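You operate a simulated robot arm through the tools that you are given. There is no shell and no other tool. Be economical: measure what you need, move in short steps, check, and stop when the job is done.

The job below is to be done with a simulated robot arm. You get a single attempt, and the scene is never put back.

## Task
Put things in order on the top of the check bench. At the end: the black panel switch (marked "FAN") from the top of the check bench stands on top of the red can (marked "SEALER"); the black work lamp from the top of the check bench stands where the black panel switch stood; the silver dust cap of the front cab stands where the black work lamp stood; the brown round brush is on the brown carton (marked "BOND"); whatever was shut is shut again. Leave all else as you found it, and nothing knocked over.

The check looks at the end state, three seconds after you hand in, the way a careful person would. Anything else that was tipped, shoved, dropped, spilled or broken makes it a failure. A push-on lid holds only when it is set on centred and level and pressed home; a screw cap is set on level and turned clockwise until tight.

## Robot
A 6-joint arm with a two-finger parallel gripper, fixed in place. Base frame: the origin is at the foot of the arm, x ahead of it, y to its left, z up; the work surface is at about z = 0. Lengths are in mm, angles in degrees, forces in N, time in s.
With the tool pointing down near the work surface it reaches from about 140 to 580 mm from the base axis. Its first joint turns from -66.0 to 66.0 degrees. Payload 2.1 kg.
The tool frame sits at the grasp point between the pads (the TCP): z along the fingers, y along the line on which they close. The tips reach 30 mm beyond it. Largest opening 94 mm; finger width 28, thickness 10; the body of the gripper, 50 by 96 mm, starts 55 mm behind the TCP.
Orientation is told as [roll, pitch, yaw] about the base's x, y, z axes, in that order, counted from this pose: with the fingers straight down and closing along the base's y, the tool's x points along the base's -x, its y along +y and its z along -z.

## Interface
- The arm moves only by the tool jog_arm. Its argument "series" is a list of rows, each an object (a shift or turn left out is 0, a gripper value left out holds the last) with "slide": the shift along the tool's x, y, z in units of 400 mm (1.0 is 400 mm), a list of three; "turn": the turn, a rotation vector about the tool's x, y, z in units of 90 degrees (1.0 is 90 degrees), a list of three; "gripper": the finger opening in mm, from 0 to 94. In form: [{"slide": [x, y, z], "turn": [ax, ay, az], "gripper": gripper}, ...]. A call has 1 to 20 rows; each row is the pose to reach, as a shift and turn from the pose commanded when the call began, along the tool's axes at that moment. A call with a number of a shift or a turn outside -1 to 1 is refused whole. A row lasts 0.2 s, in which the tool goes at most 50 mm and 8.6 degrees; a call with a longer step from one row to the next is refused whole, and so is a gripper value outside its range. Where a pose cannot be reached the arm comes as near as it can. A force on the tool above 40 N (or 10 N above the force at the start of the call, whichever is more), or a blocked arm, ends the call early, and 0.2 s more pass. The fingers move at their own pace (about 72 mm/s each) and stop on an object; they squeeze with about 41 N. The grip force told is the motor's: it shows also when the fingers shut on nothing. Time passes only in rows, and 0.2 s behind the last, so rows that repeat a pose let the fingers close. It gives the time, the measured TCP pose, the force on the tool (base axes), the opening and the grip force at its end, in the units of the frame above (readings bear some noise).
- Cameras (640 x 400 px; columns grow to the right, rows downward): "scene" is fixed at [70, -384.9, 497.5]; the picture's right is [0.64, -0.77, 0.00], its down [-0.32, -0.27, -0.91] and it looks along [0.70, 0.58, -0.42] (base axes); focal length 214 px, centre (320, 200). "wrist" rides on the gripper at [-37, 0, -58] in the tool frame; the picture's right is [0.00, -1.00, 0.00], its down [0.97, 0.00, -0.24] and it looks along [0.24, 0.00, 0.97] (tool axes); focal length 218 px, centre (320, 200).
- grab_frame(camera): a new picture of that camera. The clock stands still meanwhile.
- pixel_to_xyz(camera, pixels): for up to 12 pixels [column, row] of the newest picture of that camera ("zoom" is the newest enlarged one), the place [x, y, z] in the base frame of the surface seen there, good to about 2 mm. The clock stands still meanwhile.
- enlarge(camera, box): a new picture of the part [left, top, right, bottom] of that camera's present view, enlarged. The clock stands still meanwhile.
- sign_off(): hands the job in; it is judged then, once.

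Work in short steps. Measure before you move; look again where a grasp or a placing could have gone wrong, and mend it. You have 80 turns and 34 pictures in all, those below and enlarged ones among them. Open the gripper and draw the arm clear of the work before you hand the job in, unless the task says otherwise; then end with one line.

The tools are called after ">>>" as a command line: name --argument value ..., lists and objects as JSON in quotes. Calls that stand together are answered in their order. jog_arm: Moves the arm, as the interface text tells. Its arguments: {"type":"object","properties":{"series":{"type":"array","items":{"type":"object","properties":{"slide":{"type":"array","items":{"type":"number"}},"turn":{"type":"array","items":{"type":"number"}},"gripper":{"type":"number"}}}}},"required":["series"]} The other tools are called the same way: grab_frame (camera) takes a picture; pixel_to_xyz (camera, pixels) gives the place of the surface under pixels of a picture; enlarge (camera, box) takes an enlarged picture of a part of a camera's view; sign_off () hands the job in.

At the start:

```text
time_s: 0.0
ee_pos: [263.3, -67.9, 454.5]
tool_rot: [-0.1, -0.1, 0.0]
wrist_force: [-0.1, -0.3, 0.3]
opening: 94.2
grip_force: 0.1
```

scene: 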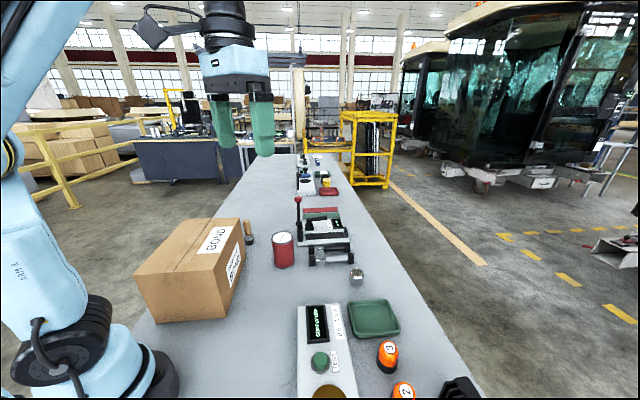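
wrist: 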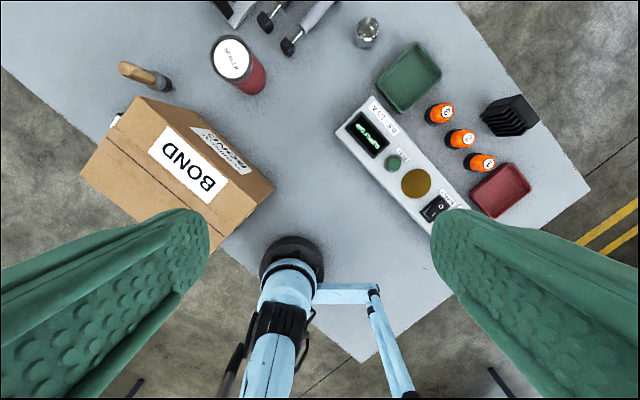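

I start by enlarging the scene and wrist views to identify the items.

>>> enlarge --camera "scene" --box '[230, 140, 390, 300]'

>>> enlarge --camera "wrist" --box '[320, 0, 600, 240]'

>>> enlarge --camera "scene" --box '[260, 250, 500, 400]'

```text
2.50 times, centred on (310, 220) of scene
```

zoom: 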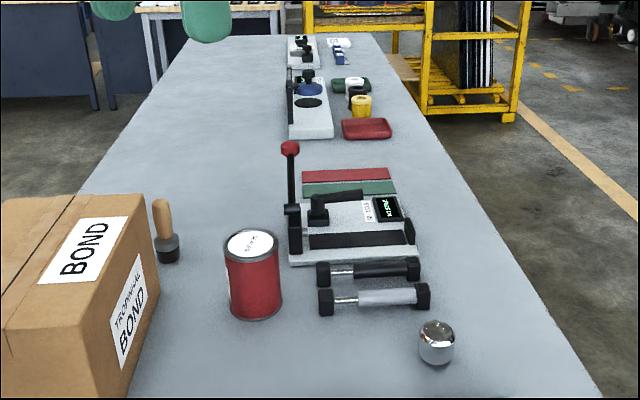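

```text
1.67 times, centred on (460, 120) of wrist
```

zoom: 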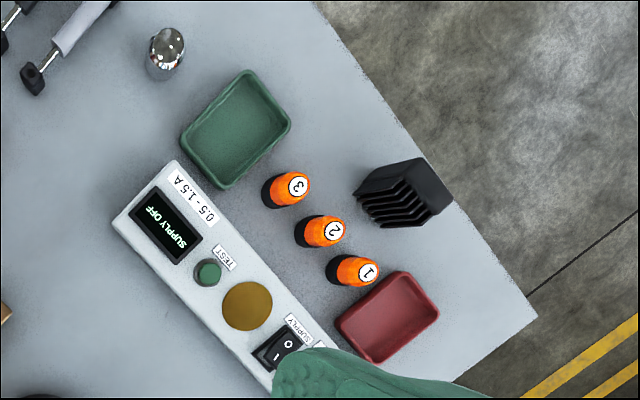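

```text
2.67 times, centred on (380, 325) of scene
```

zoom: 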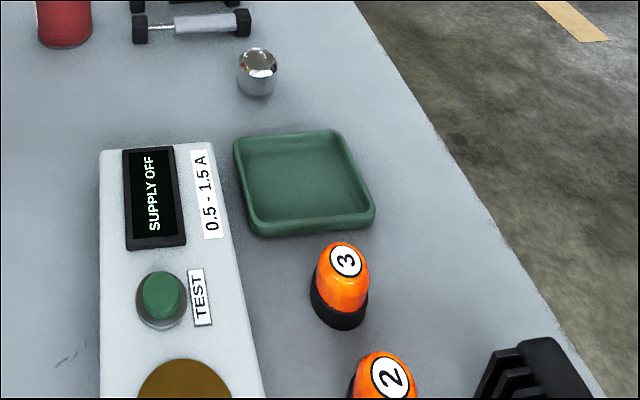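

The scene is larger than the first views show. I measure key points in both views to set out positions.

>>> pixel_to_xyz --camera "scene" --pixels '[[282, 237], [356, 272], [249, 228], [250, 240], [325, 212], [318, 258], [330, 192], [308, 185], [520, 140], [330, 340], [378, 318], [460, 385]]'

>>> pixel_to_xyz --camera "wrist" --pixels '[[231, 60], [366, 30], [410, 75], [440, 112], [460, 138], [482, 162], [510, 115], [500, 190], [435, 207], [417, 183], [130, 70], [190, 165]]'

>>> enlarge --camera "scene" --box '[380, 0, 640, 200]'

```text
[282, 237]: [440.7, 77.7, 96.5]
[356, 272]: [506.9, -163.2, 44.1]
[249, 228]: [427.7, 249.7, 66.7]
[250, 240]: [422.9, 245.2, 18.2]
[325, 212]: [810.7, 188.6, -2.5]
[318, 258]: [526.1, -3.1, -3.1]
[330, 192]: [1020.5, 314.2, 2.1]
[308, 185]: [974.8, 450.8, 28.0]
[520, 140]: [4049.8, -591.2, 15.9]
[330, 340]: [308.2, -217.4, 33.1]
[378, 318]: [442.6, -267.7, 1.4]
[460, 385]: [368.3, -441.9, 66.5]
```

```text
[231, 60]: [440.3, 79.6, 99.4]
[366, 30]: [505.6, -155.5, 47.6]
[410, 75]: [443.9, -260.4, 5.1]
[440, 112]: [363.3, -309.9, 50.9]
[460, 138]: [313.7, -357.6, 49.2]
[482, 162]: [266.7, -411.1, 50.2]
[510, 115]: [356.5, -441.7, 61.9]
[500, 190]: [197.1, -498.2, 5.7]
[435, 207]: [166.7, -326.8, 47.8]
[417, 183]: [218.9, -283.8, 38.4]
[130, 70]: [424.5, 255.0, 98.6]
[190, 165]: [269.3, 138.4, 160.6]
```

```text
2.00 times, centred on (510, 100) of scene
```

zoom: 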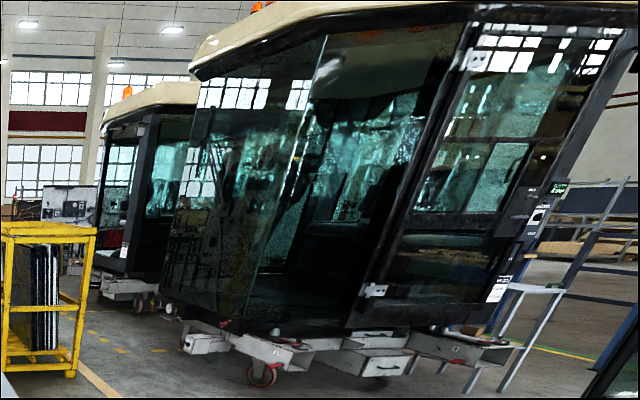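

The FAN switch isn't identified yet; the finger hides the right end of the white unit. I move the camera over that area, to about (300, -330, 400).

>>> jog_arm --series '[{"slide": [-0.0154, -0.109, 0.0225]}, {"slide": [-0.0308, -0.218, 0.045]}, {"slide": [-0.0463, -0.3275, 0.0675]}, {"slide": [-0.0617, -0.437, 0.09]}, {"slide": [-0.077, -0.546, 0.1125]}, {"slide": [-0.0925, -0.655, 0.135]}]'

>>> grab_frame --camera "wrist"

```text
time_s: 1.4
ee_pos: [289.6, -311.4, 392.3]
tool_rot: [-0.1, 0.0, 0.1]
wrist_force: [0.5, 0.7, 0.5]
opening: 94.1
grip_force: 0.0
out of reach, approached as far as the arm can: row 5, 6
```

```text
27 pictures are left
```

wrist: 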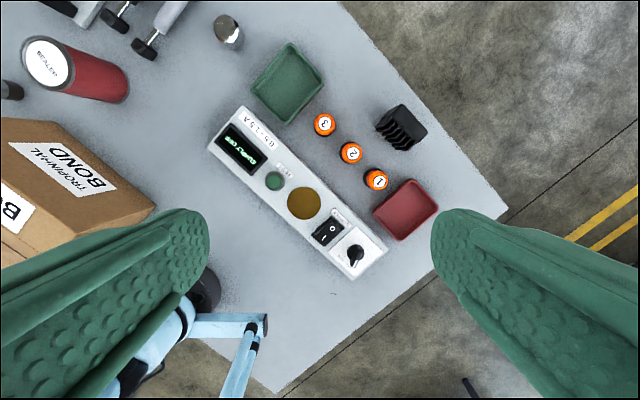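

Right end shows only a fixed rocker and knob; the finned black part at (402,127) looks like the lamp. In the first wrist view something stood behind the carton at (115,122); I go look on the left side.

>>> jog_arm --series '[{"slide": [0, 0.12, 0]}, {"slide": [0, 0.24, 0]}, {"slide": [0, 0.36, 0]}, {"slide": [0, 0.48, 0]}, {"slide": [0, 0.6, 0]}, {"slide": [0, 0.72, 0]}, {"slide": [0, 0.84, 0]}, {"slide": [0, 0.96, 0]}]'

>>> jog_arm --series '[{"slide": [0, 0.12, -0.02]}, {"slide": [0, 0.24, -0.04]}, {"slide": [0, 0.36, -0.06]}, {"slide": [0, 0.48, -0.08]}]'

>>> grab_frame --camera "wrist"

```text
time_s: 3.2
ee_pos: [290.8, 73.5, 388.4]
tool_rot: [0.1, 0.0, -0.1]
wrist_force: [-0.1, 0.5, 0.9]
opening: 94.1
grip_force: 0.1
```

```text
time_s: 4.2
ee_pos: [289.3, 263.9, 420.4]
tool_rot: [0.0, 0.0, 0.0]
wrist_force: [0.6, 0.5, -0.4]
opening: 94.1
grip_force: 0.0
```

```text
26 pictures are left
```

wrist: 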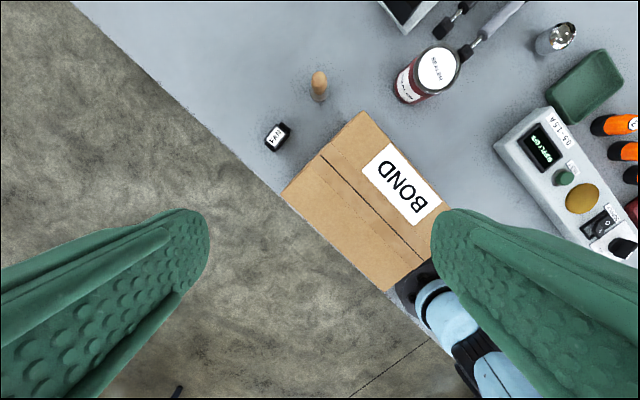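

The FAN switch is at (277,137), the brush at (319,85) behind the carton. I enlarge to measure these.

>>> enlarge --camera "wrist" --box '[240, 40, 480, 190]'

>>> pixel_to_xyz --camera "wrist" --pixels '[[277, 137], [271, 124], [289, 126], [280, 150], [266, 144], [319, 75], [319, 95], [362, 112], [284, 191], [386, 290], [432, 265], [437, 70]]'

```text
2.67 times, centred on (360, 115) of wrist
```

zoom: 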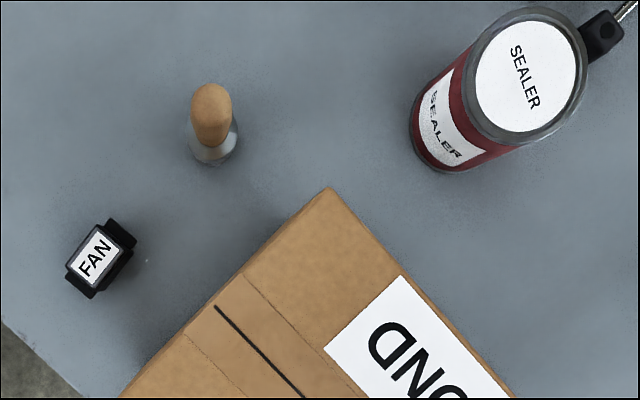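

```text
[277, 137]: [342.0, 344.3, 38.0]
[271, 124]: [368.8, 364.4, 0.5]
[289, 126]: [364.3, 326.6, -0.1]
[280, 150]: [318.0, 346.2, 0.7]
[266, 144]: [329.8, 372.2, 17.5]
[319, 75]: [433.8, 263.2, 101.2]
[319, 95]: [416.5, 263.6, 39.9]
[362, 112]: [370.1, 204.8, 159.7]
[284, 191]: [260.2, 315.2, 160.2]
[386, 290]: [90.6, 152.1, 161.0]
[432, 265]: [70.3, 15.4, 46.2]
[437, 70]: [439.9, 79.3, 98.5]
```

Next I measure the switch outline, brush and can lid on the enlarged view.

>>> pixel_to_xyz --camera "zoom" --pixels '[[96, 257], [98, 226], [124, 250], [92, 284], [68, 263], [112, 222], [133, 240], [94, 294], [211, 100], [212, 150], [225, 158], [528, 70]]'

>>> pixel_to_xyz --camera "zoom" --pixels '[[528, 12], [528, 128], [472, 75], [582, 70], [66, 276], [80, 292], [120, 265], [127, 255]]'

```text
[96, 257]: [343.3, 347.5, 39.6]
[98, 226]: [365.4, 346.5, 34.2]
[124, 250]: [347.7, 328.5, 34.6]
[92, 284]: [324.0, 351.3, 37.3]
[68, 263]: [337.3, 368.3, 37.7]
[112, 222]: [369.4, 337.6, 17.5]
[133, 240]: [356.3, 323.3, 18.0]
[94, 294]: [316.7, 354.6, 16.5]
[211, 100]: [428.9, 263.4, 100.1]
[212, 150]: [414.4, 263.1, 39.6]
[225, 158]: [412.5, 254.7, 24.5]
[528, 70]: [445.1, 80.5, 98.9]
```

```text
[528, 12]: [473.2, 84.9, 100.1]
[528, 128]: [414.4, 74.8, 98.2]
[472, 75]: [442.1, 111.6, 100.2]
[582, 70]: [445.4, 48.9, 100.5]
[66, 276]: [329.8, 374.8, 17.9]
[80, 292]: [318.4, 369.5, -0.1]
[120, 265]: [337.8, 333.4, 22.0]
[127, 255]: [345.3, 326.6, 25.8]
```

The switch top (about 34×25 mm, z≈38) is centred near (343.5, 348), long axis around 138°. I move above it with yaw -44° and check from closer.

>>> jog_arm --series '[{"slide": [-0.0193, 0.03, 0.0964], "turn": [0, 0, 0.0699], "gripper": 60}, {"slide": [-0.0386, 0.06, 0.1929], "turn": [0, 0, 0.1397]}, {"slide": [-0.0579, 0.09, 0.2893], "turn": [0, 0, 0.2096]}, {"slide": [-0.0771, 0.12, 0.3857], "turn": [0, 0, 0.2794]}, {"slide": [-0.0964, 0.15, 0.4821], "turn": [0, 0, 0.3493]}, {"slide": [-0.1157, 0.18, 0.5786], "turn": [0, 0, 0.4191]}, {"slide": [-0.135, 0.21, 0.675], "turn": [0, 0, 0.489]}]'

>>> grab_frame --camera "wrist"

```text
time_s: 5.8
ee_pos: [343.9, 347.9, 152.4]
tool_rot: [0.0, 0.0, -44.1]
wrist_force: [0.5, 0.3, 0.3]
opening: 60.2
grip_force: 0.0
```

```text
24 pictures are left
```

wrist: 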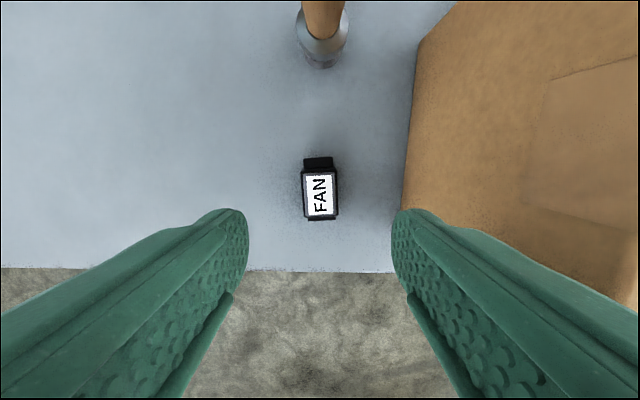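

Alignment looks good; the switch is at (320,195). I measure the outline and the bench edge.

>>> pixel_to_xyz --camera "wrist" --pixels '[[304, 178], [334, 175], [336, 211], [306, 216], [306, 162], [331, 159], [320, 268], [280, 195], [322, 5], [322, 45], [307, 40], [340, 40]]'

```text
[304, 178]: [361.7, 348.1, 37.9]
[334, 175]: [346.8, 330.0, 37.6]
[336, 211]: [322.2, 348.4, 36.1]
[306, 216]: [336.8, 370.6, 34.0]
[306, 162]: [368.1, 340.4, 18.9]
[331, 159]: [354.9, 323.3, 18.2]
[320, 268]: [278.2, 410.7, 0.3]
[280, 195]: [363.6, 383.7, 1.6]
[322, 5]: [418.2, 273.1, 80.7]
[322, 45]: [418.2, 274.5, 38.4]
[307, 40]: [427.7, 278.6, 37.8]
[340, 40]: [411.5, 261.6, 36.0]
```

Switch centre refined to (342, 349). I descend to TCP z≈36 and close.

>>> jog_arm --series '[{"slide": [0.006, -0.001, 0.1]}, {"slide": [0.006, -0.001, 0.2]}, {"slide": [0.006, -0.001, 0.291]}, {"slide": [0.006, -0.001, 0.291]}, {"slide": [0.006, -0.001, 0.291], "gripper": 10}, {"slide": [0.006, -0.001, 0.291]}, {"slide": [0.006, -0.001, 0.291]}, {"slide": [0.006, -0.001, 0.291]}]'

```text
time_s: 7.6
ee_pos: [344.0, 352.1, 35.3]
tool_rot: [0.0, -0.1, -44.0]
wrist_force: [0.1, 0.4, -0.1]
opening: 33.1
grip_force: 41.0
```

Gripped at an opening of 33 mm. I lift straight up 160 mm and check.

>>> jog_arm --series '[{"slide": [0, 0, -0.05]}, {"slide": [0, 0, -0.15]}, {"slide": [0, 0, -0.25]}, {"slide": [0, 0, -0.35]}, {"slide": [0, 0, -0.45]}, {"slide": [0, 0, -0.55]}]'

>>> grab_frame --camera "wrist"

```text
time_s: 9.0
ee_pos: [342.8, 349.8, 255.2]
tool_rot: [0.0, 0.0, -43.9]
wrist_force: [0.0, -0.2, 0.0]
opening: 10.1
grip_force: 0.0
```

```text
23 pictures are left
```

wrist: 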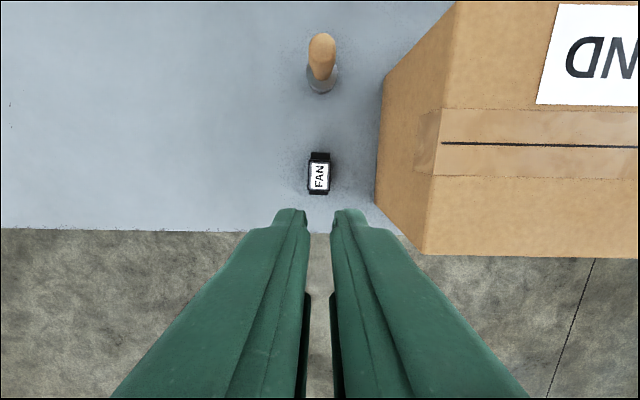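

The fingers slipped off; the switch still stands at (319,173). I look closer to understand its shape and position.

>>> enlarge --camera "wrist" --box '[270, 120, 370, 220]'

>>> pixel_to_xyz --camera "zoom" --pixels '[[320, 210], [250, 265], [395, 265], [250, 470], [390, 470], [320, 360]]'

```text
4.00 times, centred on (320, 170) of wrist
```

zoom: 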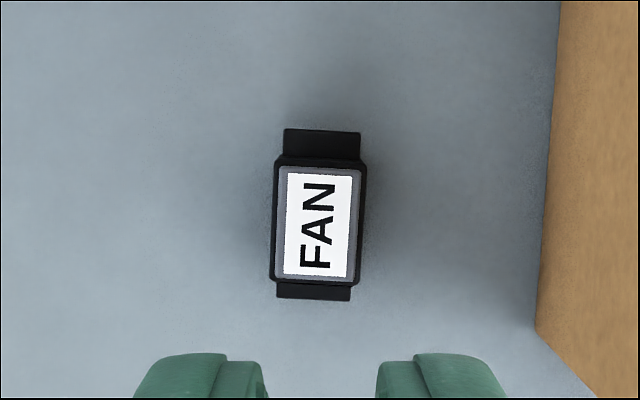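

```text
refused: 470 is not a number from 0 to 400
```

The close-up shows a bezel (272–366 wide) tapered with lower ears at both ends. I measure its edges.

>>> pixel_to_xyz --camera "zoom" --pixels '[[278, 165], [364, 172], [359, 278], [271, 275], [320, 225], [273, 220], [364, 225], [288, 140], [357, 145], [280, 293], [348, 294], [320, 140]]'

```text
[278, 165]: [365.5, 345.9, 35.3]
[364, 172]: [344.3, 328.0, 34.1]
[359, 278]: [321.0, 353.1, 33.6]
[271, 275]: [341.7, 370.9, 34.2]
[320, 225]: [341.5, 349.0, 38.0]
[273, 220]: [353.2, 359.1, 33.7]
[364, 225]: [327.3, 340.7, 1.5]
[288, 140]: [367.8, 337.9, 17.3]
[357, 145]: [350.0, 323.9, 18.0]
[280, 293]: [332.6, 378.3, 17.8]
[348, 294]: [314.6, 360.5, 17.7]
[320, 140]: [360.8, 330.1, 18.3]
```

The switch now lies at yaw offset ~3.5° from my fingers (short axis ≈42.5°), so it was gripped askew. I realign, descend slightly lower (z≈33) and close gradually without lifting.

>>> jog_arm --series '[{"slide": [0, 0, 0.1], "turn": [0, 0, 0.039], "gripper": 60}, {"slide": [0, 0, 0.2], "turn": [0, 0, 0.039]}, {"slide": [0, 0, 0.3], "turn": [0, 0, 0.039]}, {"slide": [0, 0, 0.4], "turn": [0, 0, 0.039]}, {"slide": [0, 0, 0.5], "turn": [0, 0, 0.039]}, {"slide": [0, 0, 0.555], "turn": [0, 0, 0.039]}, {"slide": [0, 0, 0.555], "turn": [0, 0, 0.039], "gripper": 45}, {"slide": [0, 0, 0.555], "turn": [0, 0, 0.039], "gripper": 36}, {"slide": [0, 0, 0.555], "turn": [0, 0, 0.039], "gripper": 32}, {"slide": [0, 0, 0.555], "turn": [0, 0, 0.039], "gripper": 29}, {"slide": [0, 0, 0.555], "turn": [0, 0, 0.039], "gripper": 26}, {"slide": [0, 0, 0.555], "turn": [0, 0, 0.039], "gripper": 15}, {"slide": [0, 0, 0.555], "turn": [0, 0, 0.039], "gripper": 15}]'

>>> enlarge --camera "wrist" --box '[200, 150, 440, 300]'

```text
time_s: 11.8
ee_pos: [343.4, 349.5, 33.4]
tool_rot: [0.0, 0.0, -47.5]
wrist_force: [-0.3, -1.1, -0.3]
opening: 33.5
grip_force: 40.8
```

```text
2.67 times, centred on (320, 225) of wrist
```

zoom: 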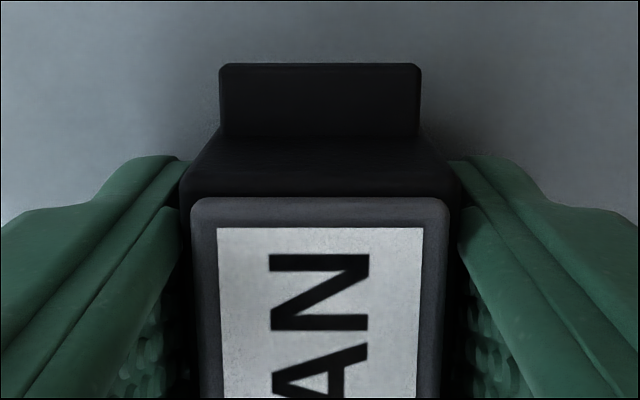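

The grip is now square on the 33 mm bezel. I lift slowly a little and look at force and opening.

>>> jog_arm --series '[{"slide": [0, 0, -0.01], "gripper": 5}, {"slide": [0, 0, -0.02]}, {"slide": [0, 0, -0.03]}, {"slide": [0, 0, -0.04]}, {"slide": [0, 0, -0.05]}]'

```text
time_s: 13.0
ee_pos: [343.2, 349.4, 54.1]
tool_rot: [0.0, 0.0, -47.5]
wrist_force: [-0.8, -0.9, 0.0]
opening: 33.3
grip_force: 41.1
```

Opening holds at 33.3 mm. I continue lifting and check with the wrist view.

>>> jog_arm --series '[{"slide": [0, 0, -0.03]}, {"slide": [0, 0, -0.06]}, {"slide": [0, 0, -0.1]}, {"slide": [0, 0, -0.15]}, {"slide": [0, 0, -0.2]}, {"slide": [0, 0, -0.25]}, {"slide": [0, 0, -0.3]}, {"slide": [0, 0, -0.35]}]'

>>> grab_frame --camera "wrist"

```text
time_s: 14.8
ee_pos: [342.8, 349.4, 192.7]
tool_rot: [0.0, 0.0, -47.4]
wrist_force: [0.1, -0.1, -0.6]
opening: 33.4
grip_force: 41.2
```

```text
20 pictures are left
```

wrist: 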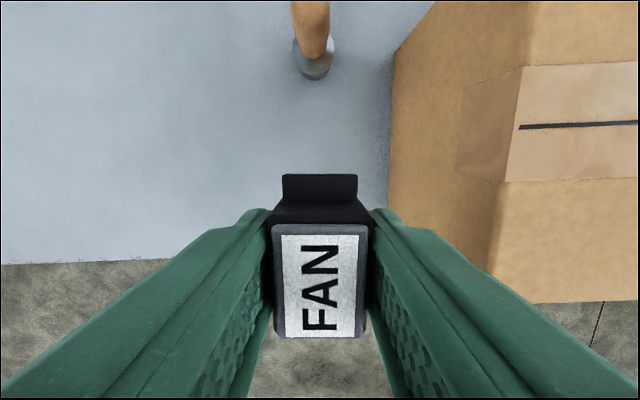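

The switch is held square, its base 33.4 mm below the TCP. I check the lever knob's position near the can before moving there.

>>> pixel_to_xyz --camera "scene" --pixels '[[298, 201], [298, 215], [282, 234], [283, 244], [274, 235], [291, 237]]'

>>> jog_arm --series '[{"slide": [0, 0, -0.05]}, {"slide": [0, 0, -0.1]}]'

```text
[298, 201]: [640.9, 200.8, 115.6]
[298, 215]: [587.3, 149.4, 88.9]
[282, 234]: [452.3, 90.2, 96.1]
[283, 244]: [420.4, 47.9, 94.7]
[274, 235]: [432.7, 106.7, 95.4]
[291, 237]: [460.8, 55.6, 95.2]
```

```text
time_s: 15.4
ee_pos: [343.0, 350.1, 232.2]
tool_rot: [0.0, -0.1, -47.5]
wrist_force: [-0.9, -0.4, 0.3]
opening: 33.3
grip_force: 40.7
```

I carry the switch above the can at z≈232.

>>> jog_arm --series '[{"slide": [-0.0954, -0.0386, 0]}, {"slide": [-0.191, -0.0771, 0]}, {"slide": [-0.286, -0.1157, 0]}, {"slide": [-0.382, -0.1543, 0]}, {"slide": [-0.477, -0.193, 0]}, {"slide": [-0.573, -0.231, 0]}, {"slide": [-0.668, -0.27, 0]}, {"slide": [-0.668, -0.27, 0]}]'

>>> grab_frame --camera "wrist"

```text
time_s: 17.2
ee_pos: [443.5, 78.9, 233.3]
tool_rot: [0.1, -0.1, -47.4]
wrist_force: [0.4, 0.1, -1.0]
opening: 33.5
grip_force: 41.1
```

```text
19 pictures are left
```

wrist: 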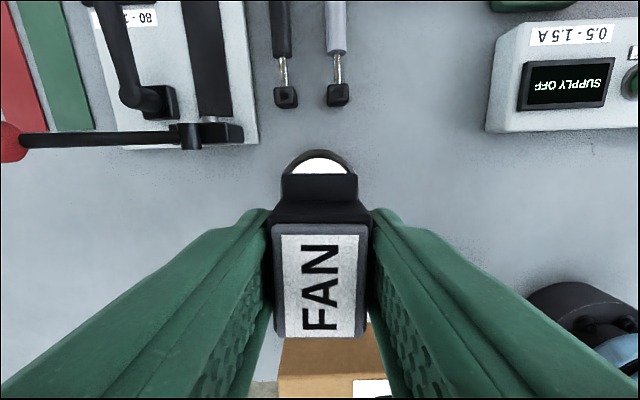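

The switch sits over the can (rim visible at (320,160)). I check the heights of the lever and clamps around.

>>> pixel_to_xyz --camera "wrist" --pixels '[[12, 140], [100, 139], [192, 135], [285, 97], [337, 95], [320, 153], [293, 165], [348, 165], [320, 165], [303, 180], [338, 180]]'

```text
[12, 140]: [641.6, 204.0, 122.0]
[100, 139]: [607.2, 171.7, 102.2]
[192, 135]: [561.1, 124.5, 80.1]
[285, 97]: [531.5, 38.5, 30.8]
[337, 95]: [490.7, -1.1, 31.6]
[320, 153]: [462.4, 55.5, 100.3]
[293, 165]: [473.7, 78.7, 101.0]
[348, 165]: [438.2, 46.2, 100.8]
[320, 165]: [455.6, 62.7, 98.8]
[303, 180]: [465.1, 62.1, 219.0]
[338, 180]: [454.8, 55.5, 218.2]
```

Everything else nearby is low. I lower to TCP z≈136, then feel for contact.

>>> jog_arm --series '[{"slide": [0, 0.002, 0.1]}, {"slide": [0, 0.002, 0.2]}, {"slide": [0, 0.002, 0.243]}, {"slide": [0, 0.002, 0.243]}]'

>>> jog_arm --series '[{"slide": [0, 0, 0.002]}, {"slide": [0, 0, 0.004]}, {"slide": [0, 0, 0.004]}]'

```text
time_s: 18.2
ee_pos: [443.5, 81.7, 135.6]
tool_rot: [-0.1, 0.0, -47.5]
wrist_force: [0.7, 0.2, -0.5]
opening: 33.6
grip_force: 41.1
```

```text
time_s: 19.0
ee_pos: [443.3, 80.4, 135.3]
tool_rot: [0.0, 0.0, -47.5]
wrist_force: [0.3, 0.6, -1.0]
opening: 33.2
grip_force: 40.5
```

Force is still about zero; I go down 1 mm at a time.

>>> jog_arm --series '[{"slide": [0, 0, 0.003]}, {"slide": [0, 0, 0.003]}]'

>>> jog_arm --series '[{"slide": [0, 0, 0.003]}, {"slide": [0, 0, 0.003]}]'

```text
time_s: 19.6
ee_pos: [443.8, 80.7, 133.7]
tool_rot: [0.0, 0.0, -47.5]
wrist_force: [0.2, 0.8, -0.5]
opening: 33.3
grip_force: 41.1
```

```text
time_s: 20.2
ee_pos: [444.4, 81.0, 131.9]
tool_rot: [0.0, 0.0, -47.4]
wrist_force: [-0.3, 0.1, -0.6]
opening: 33.4
grip_force: 40.9
```

No contact force yet, although I expected it here; I check visually.

>>> enlarge --camera "scene" --box '[234, 190, 330, 280]'

```text
4.44 times, centred on (282, 235) of scene
```

zoom: 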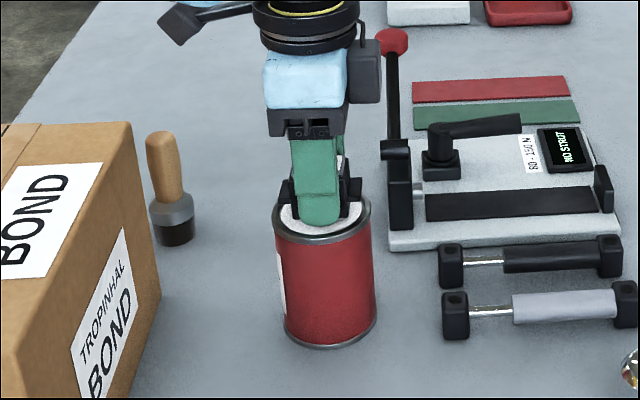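

It looks within a millimetre or two of the lid. I go down another millimetre.

>>> jog_arm --series '[{"slide": [0, 0, 0.002]}, {"slide": [0, 0, 0.002]}]'

```text
time_s: 20.8
ee_pos: [444.7, 81.1, 133.0]
tool_rot: [0.0, 0.0, -47.6]
wrist_force: [-1.1, 0.0, 13.5]
opening: 33.6
grip_force: 41.5
```

Contact (13.5 N upward). I release gently and rise straight up.

>>> jog_arm --series '[{"slide": [0, 0, -0.002]}, {"slide": [0, 0, -0.002], "gripper": 40}, {"slide": [0, 0, -0.002], "gripper": 50}, {"slide": [0, 0, -0.05]}, {"slide": [0, 0, -0.15]}, {"slide": [0, 0, -0.25]}]'

>>> grab_frame --camera "wrist"

```text
time_s: 22.2
ee_pos: [445.1, 81.8, 232.2]
tool_rot: [0.0, -0.1, -47.5]
wrist_force: [-0.2, 0.5, -0.8]
opening: 49.9
grip_force: 0.2
```

```text
17 pictures are left
```

wrist: 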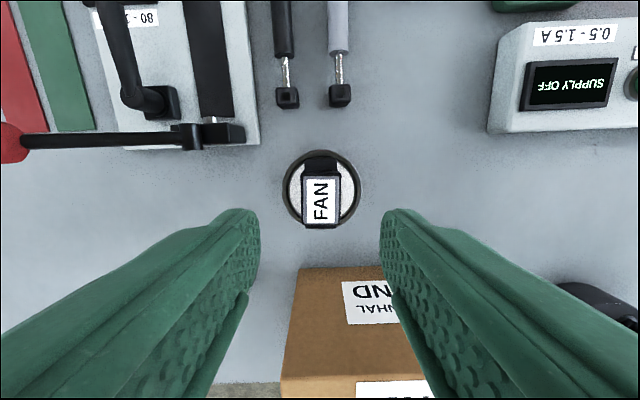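

The switch stands centred on the can. Next the brush: I move above (430, 262) at z≈180 and look.

>>> jog_arm --series '[{"slide": [0.0714, 0.0552, 0.0]}, {"slide": [0.1428, 0.1104, 0.0]}, {"slide": [0.2142, 0.1656, 0.03]}, {"slide": [0.2856, 0.2208, 0.08]}, {"slide": [0.357, 0.276, 0.13]}, {"slide": [0.357, 0.276, 0.13]}]'

>>> grab_frame --camera "wrist"

```text
time_s: 23.6
ee_pos: [430.1, 261.7, 180.3]
tool_rot: [0.1, 0.0, -47.5]
wrist_force: [-0.4, -0.4, 0.8]
opening: 50.1
grip_force: 0.1
```

```text
16 pictures are left
```

wrist: 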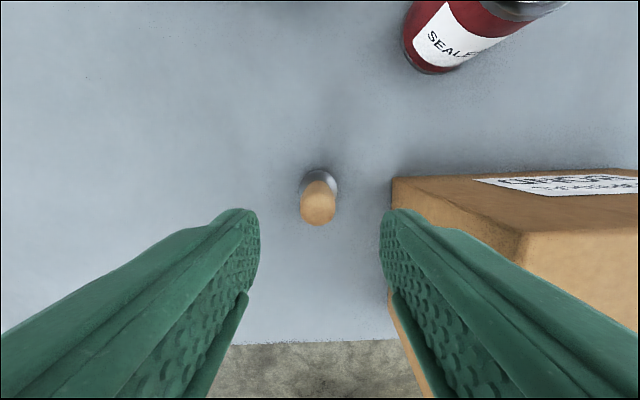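

>>> pixel_to_xyz --camera "wrist" --pixels '[[319, 206], [319, 220], [303, 206], [335, 206], [319, 175], [302, 185], [336, 185], [393, 180]]'

```text
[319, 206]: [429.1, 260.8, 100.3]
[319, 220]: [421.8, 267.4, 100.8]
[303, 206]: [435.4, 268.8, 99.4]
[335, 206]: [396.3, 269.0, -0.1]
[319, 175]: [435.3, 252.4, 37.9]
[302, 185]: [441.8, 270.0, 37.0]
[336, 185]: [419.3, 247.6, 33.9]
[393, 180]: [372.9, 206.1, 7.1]
```

The handle top is centred near (429, 261), under the TCP. I descend to z≈78 and close.

>>> jog_arm --series '[{"slide": [0, -0.002, 0.1]}, {"slide": [0, -0.002, 0.2]}, {"slide": [0, -0.002, 0.256]}, {"slide": [0, -0.002, 0.256], "gripper": 38}, {"slide": [0, -0.002, 0.256], "gripper": 30}, {"slide": [0, -0.002, 0.256], "gripper": 24}, {"slide": [0, -0.002, 0.256], "gripper": 18}, {"slide": [0, -0.002, 0.256], "gripper": 10}, {"slide": [0, -0.002, 0.256], "gripper": 10}]'

>>> jog_arm --series '[{"slide": [0, 0, -0.02]}, {"slide": [0, 0, -0.06]}, {"slide": [0, 0, -0.12]}, {"slide": [0, 0, -0.22]}, {"slide": [0, 0, -0.32]}, {"slide": [0, 0, -0.42]}, {"slide": [0, 0, -0.47]}]'

>>> enlarge --camera "scene" --box '[120, 120, 320, 320]'

```text
time_s: 25.6
ee_pos: [428.3, 258.0, 77.0]
tool_rot: [0.1, 0.1, -47.5]
wrist_force: [0.1, -0.9, 0.1]
opening: 24.4
grip_force: 41.4
```

```text
time_s: 27.2
ee_pos: [429.7, 259.0, 265.4]
tool_rot: [0.0, 0.0, -47.5]
wrist_force: [0.1, 0.0, -0.7]
opening: 24.5
grip_force: 41.2
```

```text
2.00 times, centred on (220, 220) of scene
```

zoom: 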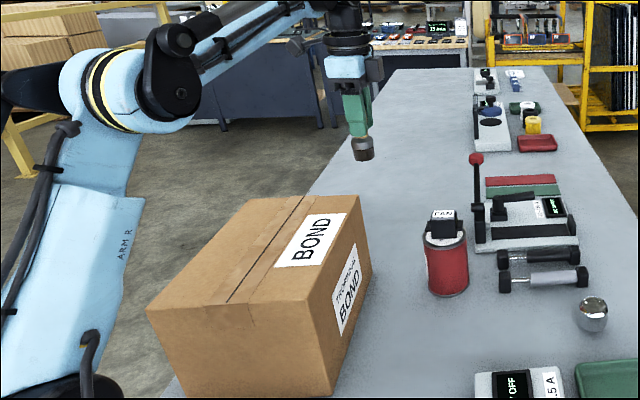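

Brush is held, bottom 77.5 mm below the TCP. I carry it over the carton top (z≈160) at (290, 215) and lower to just above.

>>> jog_arm --series '[{"slide": [0.0388, -0.083, 0]}, {"slide": [0.0775, -0.166, 0]}, {"slide": [0.116, -0.249, 0]}, {"slide": [0.155, -0.332, 0]}, {"slide": [0.155, -0.332, 0.03]}, {"slide": [0.155, -0.332, 0.058]}, {"slide": [0.155, -0.332, 0.058]}]'

>>> jog_arm --series '[{"slide": [0, 0, 0.004]}, {"slide": [0, 0, 0.004]}]'

>>> jog_arm --series '[{"slide": [0, 0, 0.003]}, {"slide": [0, 0, 0.003]}]'

```text
time_s: 28.8
ee_pos: [289.5, 215.6, 242.6]
tool_rot: [0.0, 0.0, -47.5]
wrist_force: [-0.2, -0.7, -1.2]
opening: 24.3
grip_force: 41.0
```

```text
time_s: 29.4
ee_pos: [288.4, 215.2, 241.2]
tool_rot: [0.1, 0.0, -47.5]
wrist_force: [-0.8, 0.0, -1.0]
opening: 24.6
grip_force: 41.1
```

```text
time_s: 30.0
ee_pos: [288.3, 216.2, 239.7]
tool_rot: [0.0, 0.1, -47.6]
wrist_force: [-0.3, 0.2, -0.3]
opening: 24.5
grip_force: 40.6
```

No contact yet; I go on in 1 mm steps.

>>> jog_arm --series '[{"slide": [0, 0, 0.003]}, {"slide": [0, 0, 0.003]}]'

>>> jog_arm --series '[{"slide": [0, 0, 0.002]}, {"slide": [0, 0, 0.002]}]'

```text
time_s: 30.6
ee_pos: [288.6, 215.8, 238.2]
tool_rot: [0.0, 0.0, -47.6]
wrist_force: [0.8, 0.3, -0.9]
opening: 24.5
grip_force: 41.1
```

```text
time_s: 31.2
ee_pos: [289.4, 215.5, 237.2]
tool_rot: [0.0, 0.0, -47.5]
wrist_force: [1.1, -0.9, -0.9]
opening: 24.2
grip_force: 40.6
```

>>> jog_arm --series '[{"slide": [0, 0, 0.002]}, {"slide": [0, 0, 0.002]}]'

>>> jog_arm --series '[{"slide": [0, 0, 0.002]}, {"slide": [0, 0, 0.002]}]'

```text
time_s: 31.8
ee_pos: [288.3, 215.6, 236.2]
tool_rot: [0.0, 0.0, -47.5]
wrist_force: [-0.8, 0.4, 4.4]
opening: 24.2
grip_force: 40.7
```

```text
time_s: 32.4
ee_pos: [288.3, 215.0, 236.3]
tool_rot: [0.0, 0.0, -47.4]
wrist_force: [-1.0, 1.5, 37.4]
opening: 24.7
grip_force: 40.8
```

Firm contact now. I ease up half a millimetre, release and rise.

>>> jog_arm --series '[{"slide": [0, 0, -0.0015]}, {"slide": [0, 0, -0.0015], "gripper": 30}, {"slide": [0, 0, -0.0015], "gripper": 50}, {"slide": [0, 0, -0.0015], "gripper": 50}, {"slide": [0, 0, -0.1]}, {"slide": [0, 0, -0.2]}, {"slide": [0, 0, -0.3]}]'

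>>> grab_frame --camera "wrist"

```text
time_s: 34.0
ee_pos: [288.7, 216.6, 356.6]
tool_rot: [0.0, 0.0, -47.5]
wrist_force: [-0.4, -0.9, 0.1]
opening: 50.0
grip_force: 0.0
```

```text
14 pictures are left
```

wrist: 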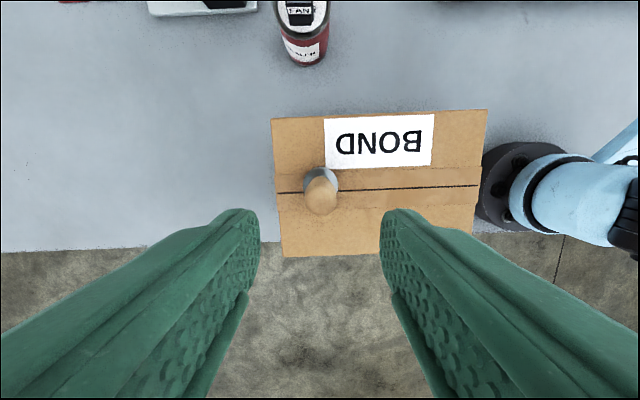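

The brush stands upright on the carton (322,190). Next I travel to the lamp area on the right, keeping high.

>>> jog_arm --series '[{"slide": [-0.0813, -0.0691, 0]}, {"slide": [-0.1626, -0.1383, 0]}, {"slide": [-0.2439, -0.2074, 0]}, {"slide": [-0.3251, -0.2766, 0]}, {"slide": [-0.4064, -0.3457, 0]}, {"slide": [-0.4877, -0.4149, 0]}, {"slide": [-0.569, -0.484, 0]}]'

>>> jog_arm --series '[{"slide": [-0.0809, -0.0693, 0.0275]}, {"slide": [-0.1617, -0.1386, 0.055]}, {"slide": [-0.2426, -0.2079, 0.0825]}, {"slide": [-0.3234, -0.2771, 0.11]}, {"slide": [-0.4043, -0.3464, 0.1375]}, {"slide": [-0.4851, -0.4157, 0.165]}, {"slide": [-0.566, -0.485, 0.1925]}]'

>>> grab_frame --camera "wrist"

```text
time_s: 35.6
ee_pos: [298.3, -83.7, 357.4]
tool_rot: [0.0, 0.0, -47.5]
wrist_force: [-0.1, -0.8, 1.6]
opening: 50.1
grip_force: 0.0
```

```text
time_s: 37.2
ee_pos: [309.8, -381.5, 279.7]
tool_rot: [0.0, 0.0, -47.5]
wrist_force: [-0.3, -0.1, 0.4]
opening: 50.1
grip_force: 0.1
```

```text
13 pictures are left
```

wrist: 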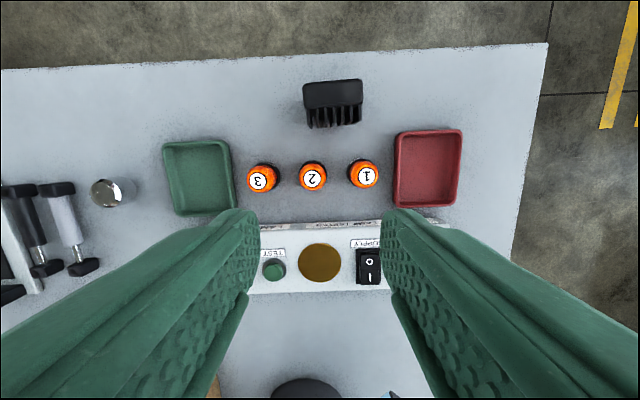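

The lamp is at (333,102), fins facing the base. I measure its outline.

>>> enlarge --camera "wrist" --box '[270, 60, 398, 140]'

>>> pixel_to_xyz --camera "zoom" --pixels '[[167, 108], [458, 95], [170, 200], [460, 200], [315, 100], [315, 170], [200, 330], [445, 300], [315, 230], [315, 300], [185, 250], [450, 250]]'

```text
5.00 times, centred on (334, 100) of wrist
```

zoom: 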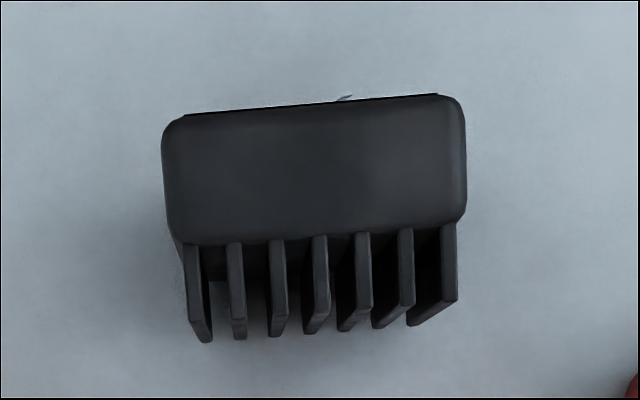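

```text
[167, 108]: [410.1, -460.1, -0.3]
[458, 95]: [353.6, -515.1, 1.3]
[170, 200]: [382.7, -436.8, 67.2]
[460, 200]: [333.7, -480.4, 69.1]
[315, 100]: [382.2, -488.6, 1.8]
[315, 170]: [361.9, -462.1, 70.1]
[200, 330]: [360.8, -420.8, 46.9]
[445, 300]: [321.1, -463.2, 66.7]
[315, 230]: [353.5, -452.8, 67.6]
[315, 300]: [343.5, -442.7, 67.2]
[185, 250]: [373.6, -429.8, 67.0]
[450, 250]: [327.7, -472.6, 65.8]
```

The lamp is about 65 mm wide (axis ≈46.8°), 70 mm tall, body front near (354,-453). I approach above (355.5, -455) with opening 92 and yaw -43.2 — close to the reach limit, so I check the reading.

>>> jog_arm --series '[{"slide": [-0.0426, -0.008, 0.072], "turn": [0, 0, -0.01], "gripper": 92}, {"slide": [-0.0852, -0.016, 0.144], "turn": [0, 0, -0.02]}, {"slide": [-0.1278, -0.024, 0.216], "turn": [0, 0, -0.03]}, {"slide": [-0.1704, -0.032, 0.288], "turn": [0, 0, -0.04]}, {"slide": [-0.213, -0.04, 0.36], "turn": [0, 0, -0.048]}, {"slide": [-0.213, -0.04, 0.36], "turn": [0, 0, -0.048]}]'

>>> grab_frame --camera "wrist"

```text
time_s: 38.6
ee_pos: [354.6, -454.6, 134.1]
tool_rot: [0.0, 0.0, -43.2]
wrist_force: [-0.6, -0.2, -0.2]
opening: 91.9
grip_force: 0.0
```

```text
11 pictures are left
```

wrist: 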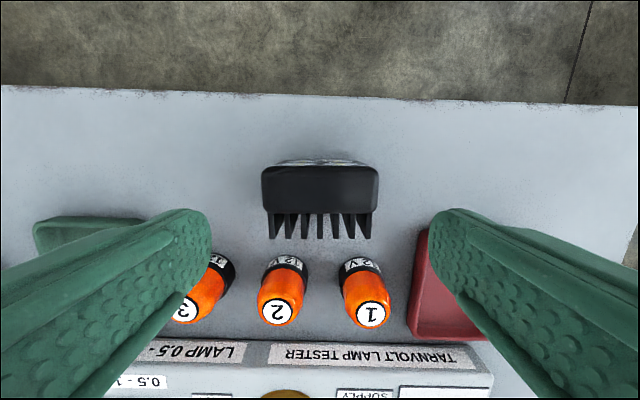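

Reached and square to the lamp (body 262–378). I measure the lamp top and base here.

>>> pixel_to_xyz --camera "wrist" --pixels '[[320, 175], [320, 205], [265, 190], [375, 190], [320, 161], [273, 225], [368, 225], [280, 300], [365, 305], [275, 238]]'

```text
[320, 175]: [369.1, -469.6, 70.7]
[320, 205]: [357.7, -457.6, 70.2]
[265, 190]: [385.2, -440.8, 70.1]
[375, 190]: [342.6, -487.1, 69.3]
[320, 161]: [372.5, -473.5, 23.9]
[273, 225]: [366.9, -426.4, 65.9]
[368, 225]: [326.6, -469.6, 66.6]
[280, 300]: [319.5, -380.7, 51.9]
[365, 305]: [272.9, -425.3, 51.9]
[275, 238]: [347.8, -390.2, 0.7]
```

Target TCP (357.5, -457.5, 40): body depth gives ~18 mm pad contact. I descend and check before closing.

>>> jog_arm --series '[{"slide": [-0.01, 0, 0.08]}, {"slide": [-0.01, 0, 0.16]}, {"slide": [-0.01, 0, 0.235]}, {"slide": [-0.01, 0, 0.235]}]'

```text
time_s: 39.6
ee_pos: [358.6, -456.4, 40.5]
tool_rot: [0.1, -0.1, -43.1]
wrist_force: [-0.2, 0.2, -0.6]
opening: 92.5
grip_force: 0.0
```

Pose is good; I close gradually.

>>> jog_arm --series '[{"slide": [0, 0, 0], "gripper": 80}, {"slide": [0, 0, 0], "gripper": 74}, {"slide": [0, 0, 0], "gripper": 70}, {"slide": [0, 0, 0], "gripper": 67}, {"slide": [0, 0, 0], "gripper": 64}, {"slide": [0, 0, 0], "gripper": 60}, {"slide": [0, 0, 0], "gripper": 50}, {"slide": [0, 0, 0], "gripper": 50}]'

>>> jog_arm --series '[{"slide": [0, 0, -0.01]}, {"slide": [0, 0, -0.03]}, {"slide": [0, 0, -0.06]}, {"slide": [0, 0, -0.1]}, {"slide": [0, 0, -0.15]}, {"slide": [0, 0, -0.2]}, {"slide": [0, 0, -0.25]}]'

>>> grab_frame --camera "wrist"

```text
time_s: 41.4
ee_pos: [359.4, -457.7, 41.7]
tool_rot: [0.0, 0.1, -43.1]
wrist_force: [0.3, -1.2, -0.1]
opening: 74.1
grip_force: 40.7
```

```text
time_s: 43.0
ee_pos: [358.8, -458.0, 140.8]
tool_rot: [0.1, 0.1, -43.2]
wrist_force: [1.0, 0.2, -2.5]
opening: 74.2
grip_force: 41.1
```

```text
10 pictures are left
```

wrist: 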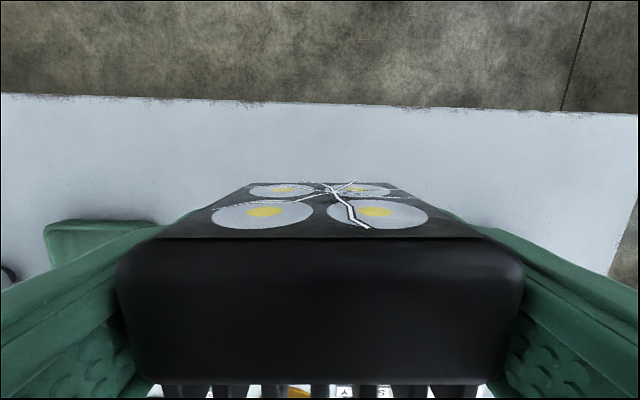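

Lamp is held (width 74 mm), its bottom ≈41 mm below the TCP. I carry it inward and up, then across at z≈320 to clear the brush.

>>> jog_arm --series '[{"slide": [0.063, 0.0312, -0.0746]}, {"slide": [0.126, 0.0623, -0.1492]}, {"slide": [0.189, 0.0935, -0.2238]}, {"slide": [0.252, 0.1247, -0.2983]}, {"slide": [0.315, 0.1558, -0.3729]}, {"slide": [0.378, 0.187, -0.4475]}]'

>>> jog_arm --series '[{"slide": [0.0638, 0.0816, 0]}, {"slide": [0.1275, 0.1633, 0]}, {"slide": [0.1913, 0.2449, 0]}, {"slide": [0.255, 0.3265, 0]}, {"slide": [0.3188, 0.4081, 0]}, {"slide": [0.3825, 0.4898, 0]}, {"slide": [0.4463, 0.5714, 0]}, {"slide": [0.51, 0.653, 0]}]'

>>> jog_arm --series '[{"slide": [0.0656, 0.0754, 0]}, {"slide": [0.1313, 0.1508, 0]}, {"slide": [0.1969, 0.2261, 0]}, {"slide": [0.2625, 0.3015, 0]}, {"slide": [0.3281, 0.3769, 0]}, {"slide": [0.3938, 0.4523, 0.01]}, {"slide": [0.4594, 0.5276, 0.03]}, {"slide": [0.525, 0.603, 0.06]}, {"slide": [0.525, 0.603, 0.06]}]'

```text
time_s: 44.4
ee_pos: [299.3, -299.0, 319.9]
tool_rot: [-0.1, 0.0, -43.3]
wrist_force: [0.7, 0.0, -2.7]
opening: 74.2
grip_force: 41.1
```

```text
time_s: 46.2
ee_pos: [329.8, 29.6, 319.9]
tool_rot: [0.0, 0.1, -43.3]
wrist_force: [-0.3, -0.3, -3.2]
opening: 73.9
grip_force: 41.2
```

```text
time_s: 48.2
ee_pos: [340.9, 351.3, 296.5]
tool_rot: [0.0, 0.0, -43.2]
wrist_force: [-0.1, -0.6, -3.6]
opening: 74.0
grip_force: 40.8
```

I lower the lamp over the switch's old spot (342, 349.5) to TCP z≈45.

>>> jog_arm --series '[{"slide": [-0.004, 0, 0.12]}, {"slide": [-0.004, 0, 0.24]}, {"slide": [-0.004, 0, 0.36]}, {"slide": [-0.004, 0, 0.48]}, {"slide": [-0.004, 0, 0.58]}, {"slide": [-0.004, 0, 0.629]}, {"slide": [-0.004, 0, 0.629]}]'

>>> jog_arm --series '[{"slide": [0, 0, 0.003]}, {"slide": [0, 0, 0.003]}]'

>>> jog_arm --series '[{"slide": [0, 0, 0.002]}, {"slide": [0, 0, 0.002]}]'

>>> jog_arm --series '[{"slide": [0, 0, 0.002]}, {"slide": [0, 0, 0.002]}]'

```text
time_s: 49.8
ee_pos: [342.4, 349.1, 43.5]
tool_rot: [0.0, -0.1, -43.2]
wrist_force: [-0.4, 0.1, -3.5]
opening: 74.0
grip_force: 40.9
```

```text
time_s: 50.4
ee_pos: [342.4, 348.5, 43.8]
tool_rot: [0.0, 0.0, -43.2]
wrist_force: [-0.1, -0.5, -3.1]
opening: 74.2
grip_force: 40.8
```

```text
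time_s: 51.0
ee_pos: [342.5, 349.2, 41.9]
tool_rot: [0.1, -0.1, -43.2]
wrist_force: [0.2, 0.2, -3.0]
opening: 74.1
grip_force: 41.1
```

```text
time_s: 51.6
ee_pos: [342.8, 350.5, 41.9]
tool_rot: [0.0, 0.1, -43.1]
wrist_force: [0.2, -0.3, -3.4]
opening: 74.2
grip_force: 41.2
```

Weight still hangs (-3.4 N); I continue in 0.8 mm steps until contact.

>>> jog_arm --series '[{"slide": [0, 0, 0.002]}, {"slide": [0, 0, 0.002]}]'

>>> jog_arm --series '[{"slide": [0, 0, 0.002]}, {"slide": [0, 0, 0.002]}]'

```text
time_s: 52.2
ee_pos: [342.5, 348.9, 40.9]
tool_rot: [0.0, 0.0, -43.3]
wrist_force: [0.2, 0.4, -3.5]
opening: 74.2
grip_force: 41.3
```

```text
time_s: 52.8
ee_pos: [342.0, 348.8, 40.9]
tool_rot: [-0.1, 0.0, -43.2]
wrist_force: [2.4, 0.3, 14.2]
opening: 74.2
grip_force: 40.9
```

Contact. I release, and rise straight up, then look.

>>> jog_arm --series '[{"slide": [0, 0, -0.001], "gripper": 78}, {"slide": [0, 0, -0.001], "gripper": 90}, {"slide": [0, 0, -0.001], "gripper": 90}, {"slide": [0, 0, -0.05]}, {"slide": [0, 0, -0.15]}, {"slide": [0, 0, -0.25]}, {"slide": [0, 0, -0.35]}, {"slide": [0, 0, -0.45]}, {"slide": [0, 0, -0.55]}, {"slide": [0, 0, -0.65]}]'

>>> grab_frame --camera "wrist"

```text
time_s: 55.0
ee_pos: [343.9, 348.0, 301.3]
tool_rot: [-0.1, 0.0, -43.3]
wrist_force: [-0.3, 0.8, -0.1]
opening: 90.1
grip_force: 0.1
```

```text
9 pictures are left
```

wrist: 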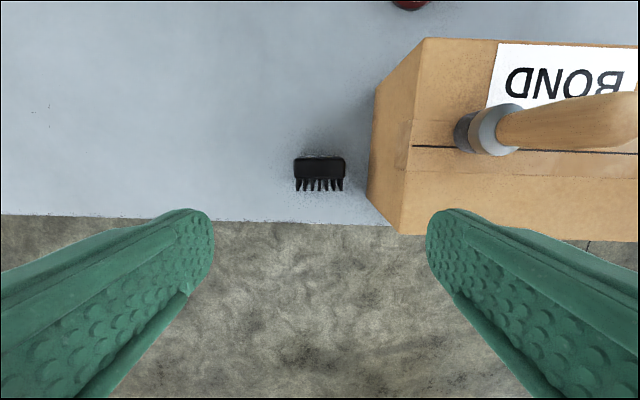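

Lamp stands; the brush lean is wide-angle perspective. I measure lamp and brush to verify.

>>> pixel_to_xyz --camera "wrist" --pixels '[[320, 162], [298, 163], [342, 163], [320, 178], [320, 188], [620, 120], [515, 128], [480, 132]]'

```text
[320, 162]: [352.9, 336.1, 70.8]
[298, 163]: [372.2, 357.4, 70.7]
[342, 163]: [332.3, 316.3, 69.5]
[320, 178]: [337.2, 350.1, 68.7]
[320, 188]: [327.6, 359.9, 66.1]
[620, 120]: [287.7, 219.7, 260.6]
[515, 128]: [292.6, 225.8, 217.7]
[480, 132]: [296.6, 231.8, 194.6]
```

All good: brush upright, lamp centred near (341.5, 347). Next I move to the dust cap near (506, -160), staying high over the brush and can.

>>> jog_arm --series '[{"slide": [0, 0, -0.04], "gripper": 70}, {"slide": [-0.0649, -0.0754, -0.04]}, {"slide": [-0.1298, -0.1509, -0.04]}, {"slide": [-0.1946, -0.2263, -0.04]}, {"slide": [-0.2595, -0.3018, -0.04]}, {"slide": [-0.3244, -0.3772, -0.04]}, {"slide": [-0.3893, -0.4526, -0.04]}, {"slide": [-0.4541, -0.5281, -0.04]}, {"slide": [-0.519, -0.6035, -0.04]}]'

>>> jog_arm --series '[{"slide": [-0.0857, -0.0077, 0.0486]}, {"slide": [-0.1714, -0.0154, 0.0971]}, {"slide": [-0.2571, -0.0231, 0.1457]}, {"slide": [-0.3429, -0.0309, 0.1943]}, {"slide": [-0.4286, -0.0386, 0.2429]}, {"slide": [-0.5143, -0.0463, 0.2914]}, {"slide": [-0.6, -0.054, 0.34]}, {"slide": [-0.6, -0.054, 0.34]}]'

>>> grab_frame --camera "wrist"

```text
time_s: 57.0
ee_pos: [328.3, 29.4, 314.9]
tool_rot: [0.0, 0.0, -43.3]
wrist_force: [-1.3, 0.5, -0.5]
opening: 70.1
grip_force: 0.1
```

```text
time_s: 58.8
ee_pos: [488.8, -150.6, 179.9]
tool_rot: [0.0, 0.0, -43.2]
wrist_force: [-0.3, -0.6, 0.4]
opening: 69.9
grip_force: 0.0
```

```text
8 pictures are left
```

wrist: 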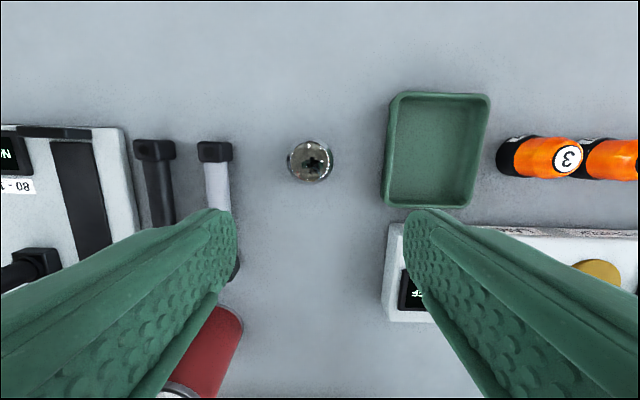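

The cap is at (310,161), with a strut end (215,150) and tray edge (385,150) on either side. I measure clearances.

>>> pixel_to_xyz --camera "wrist" --pixels '[[310, 161], [290, 161], [331, 161], [310, 145], [310, 178], [232, 152], [228, 180], [390, 150], [385, 180], [302, 172], [318, 172]]'

```text
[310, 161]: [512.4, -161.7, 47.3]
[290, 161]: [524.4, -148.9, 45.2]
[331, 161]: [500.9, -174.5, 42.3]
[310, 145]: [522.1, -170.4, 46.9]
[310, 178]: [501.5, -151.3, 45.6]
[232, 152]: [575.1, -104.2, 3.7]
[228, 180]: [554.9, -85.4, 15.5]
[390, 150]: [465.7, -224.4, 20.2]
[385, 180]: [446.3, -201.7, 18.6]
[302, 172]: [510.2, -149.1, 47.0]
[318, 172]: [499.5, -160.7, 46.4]
```

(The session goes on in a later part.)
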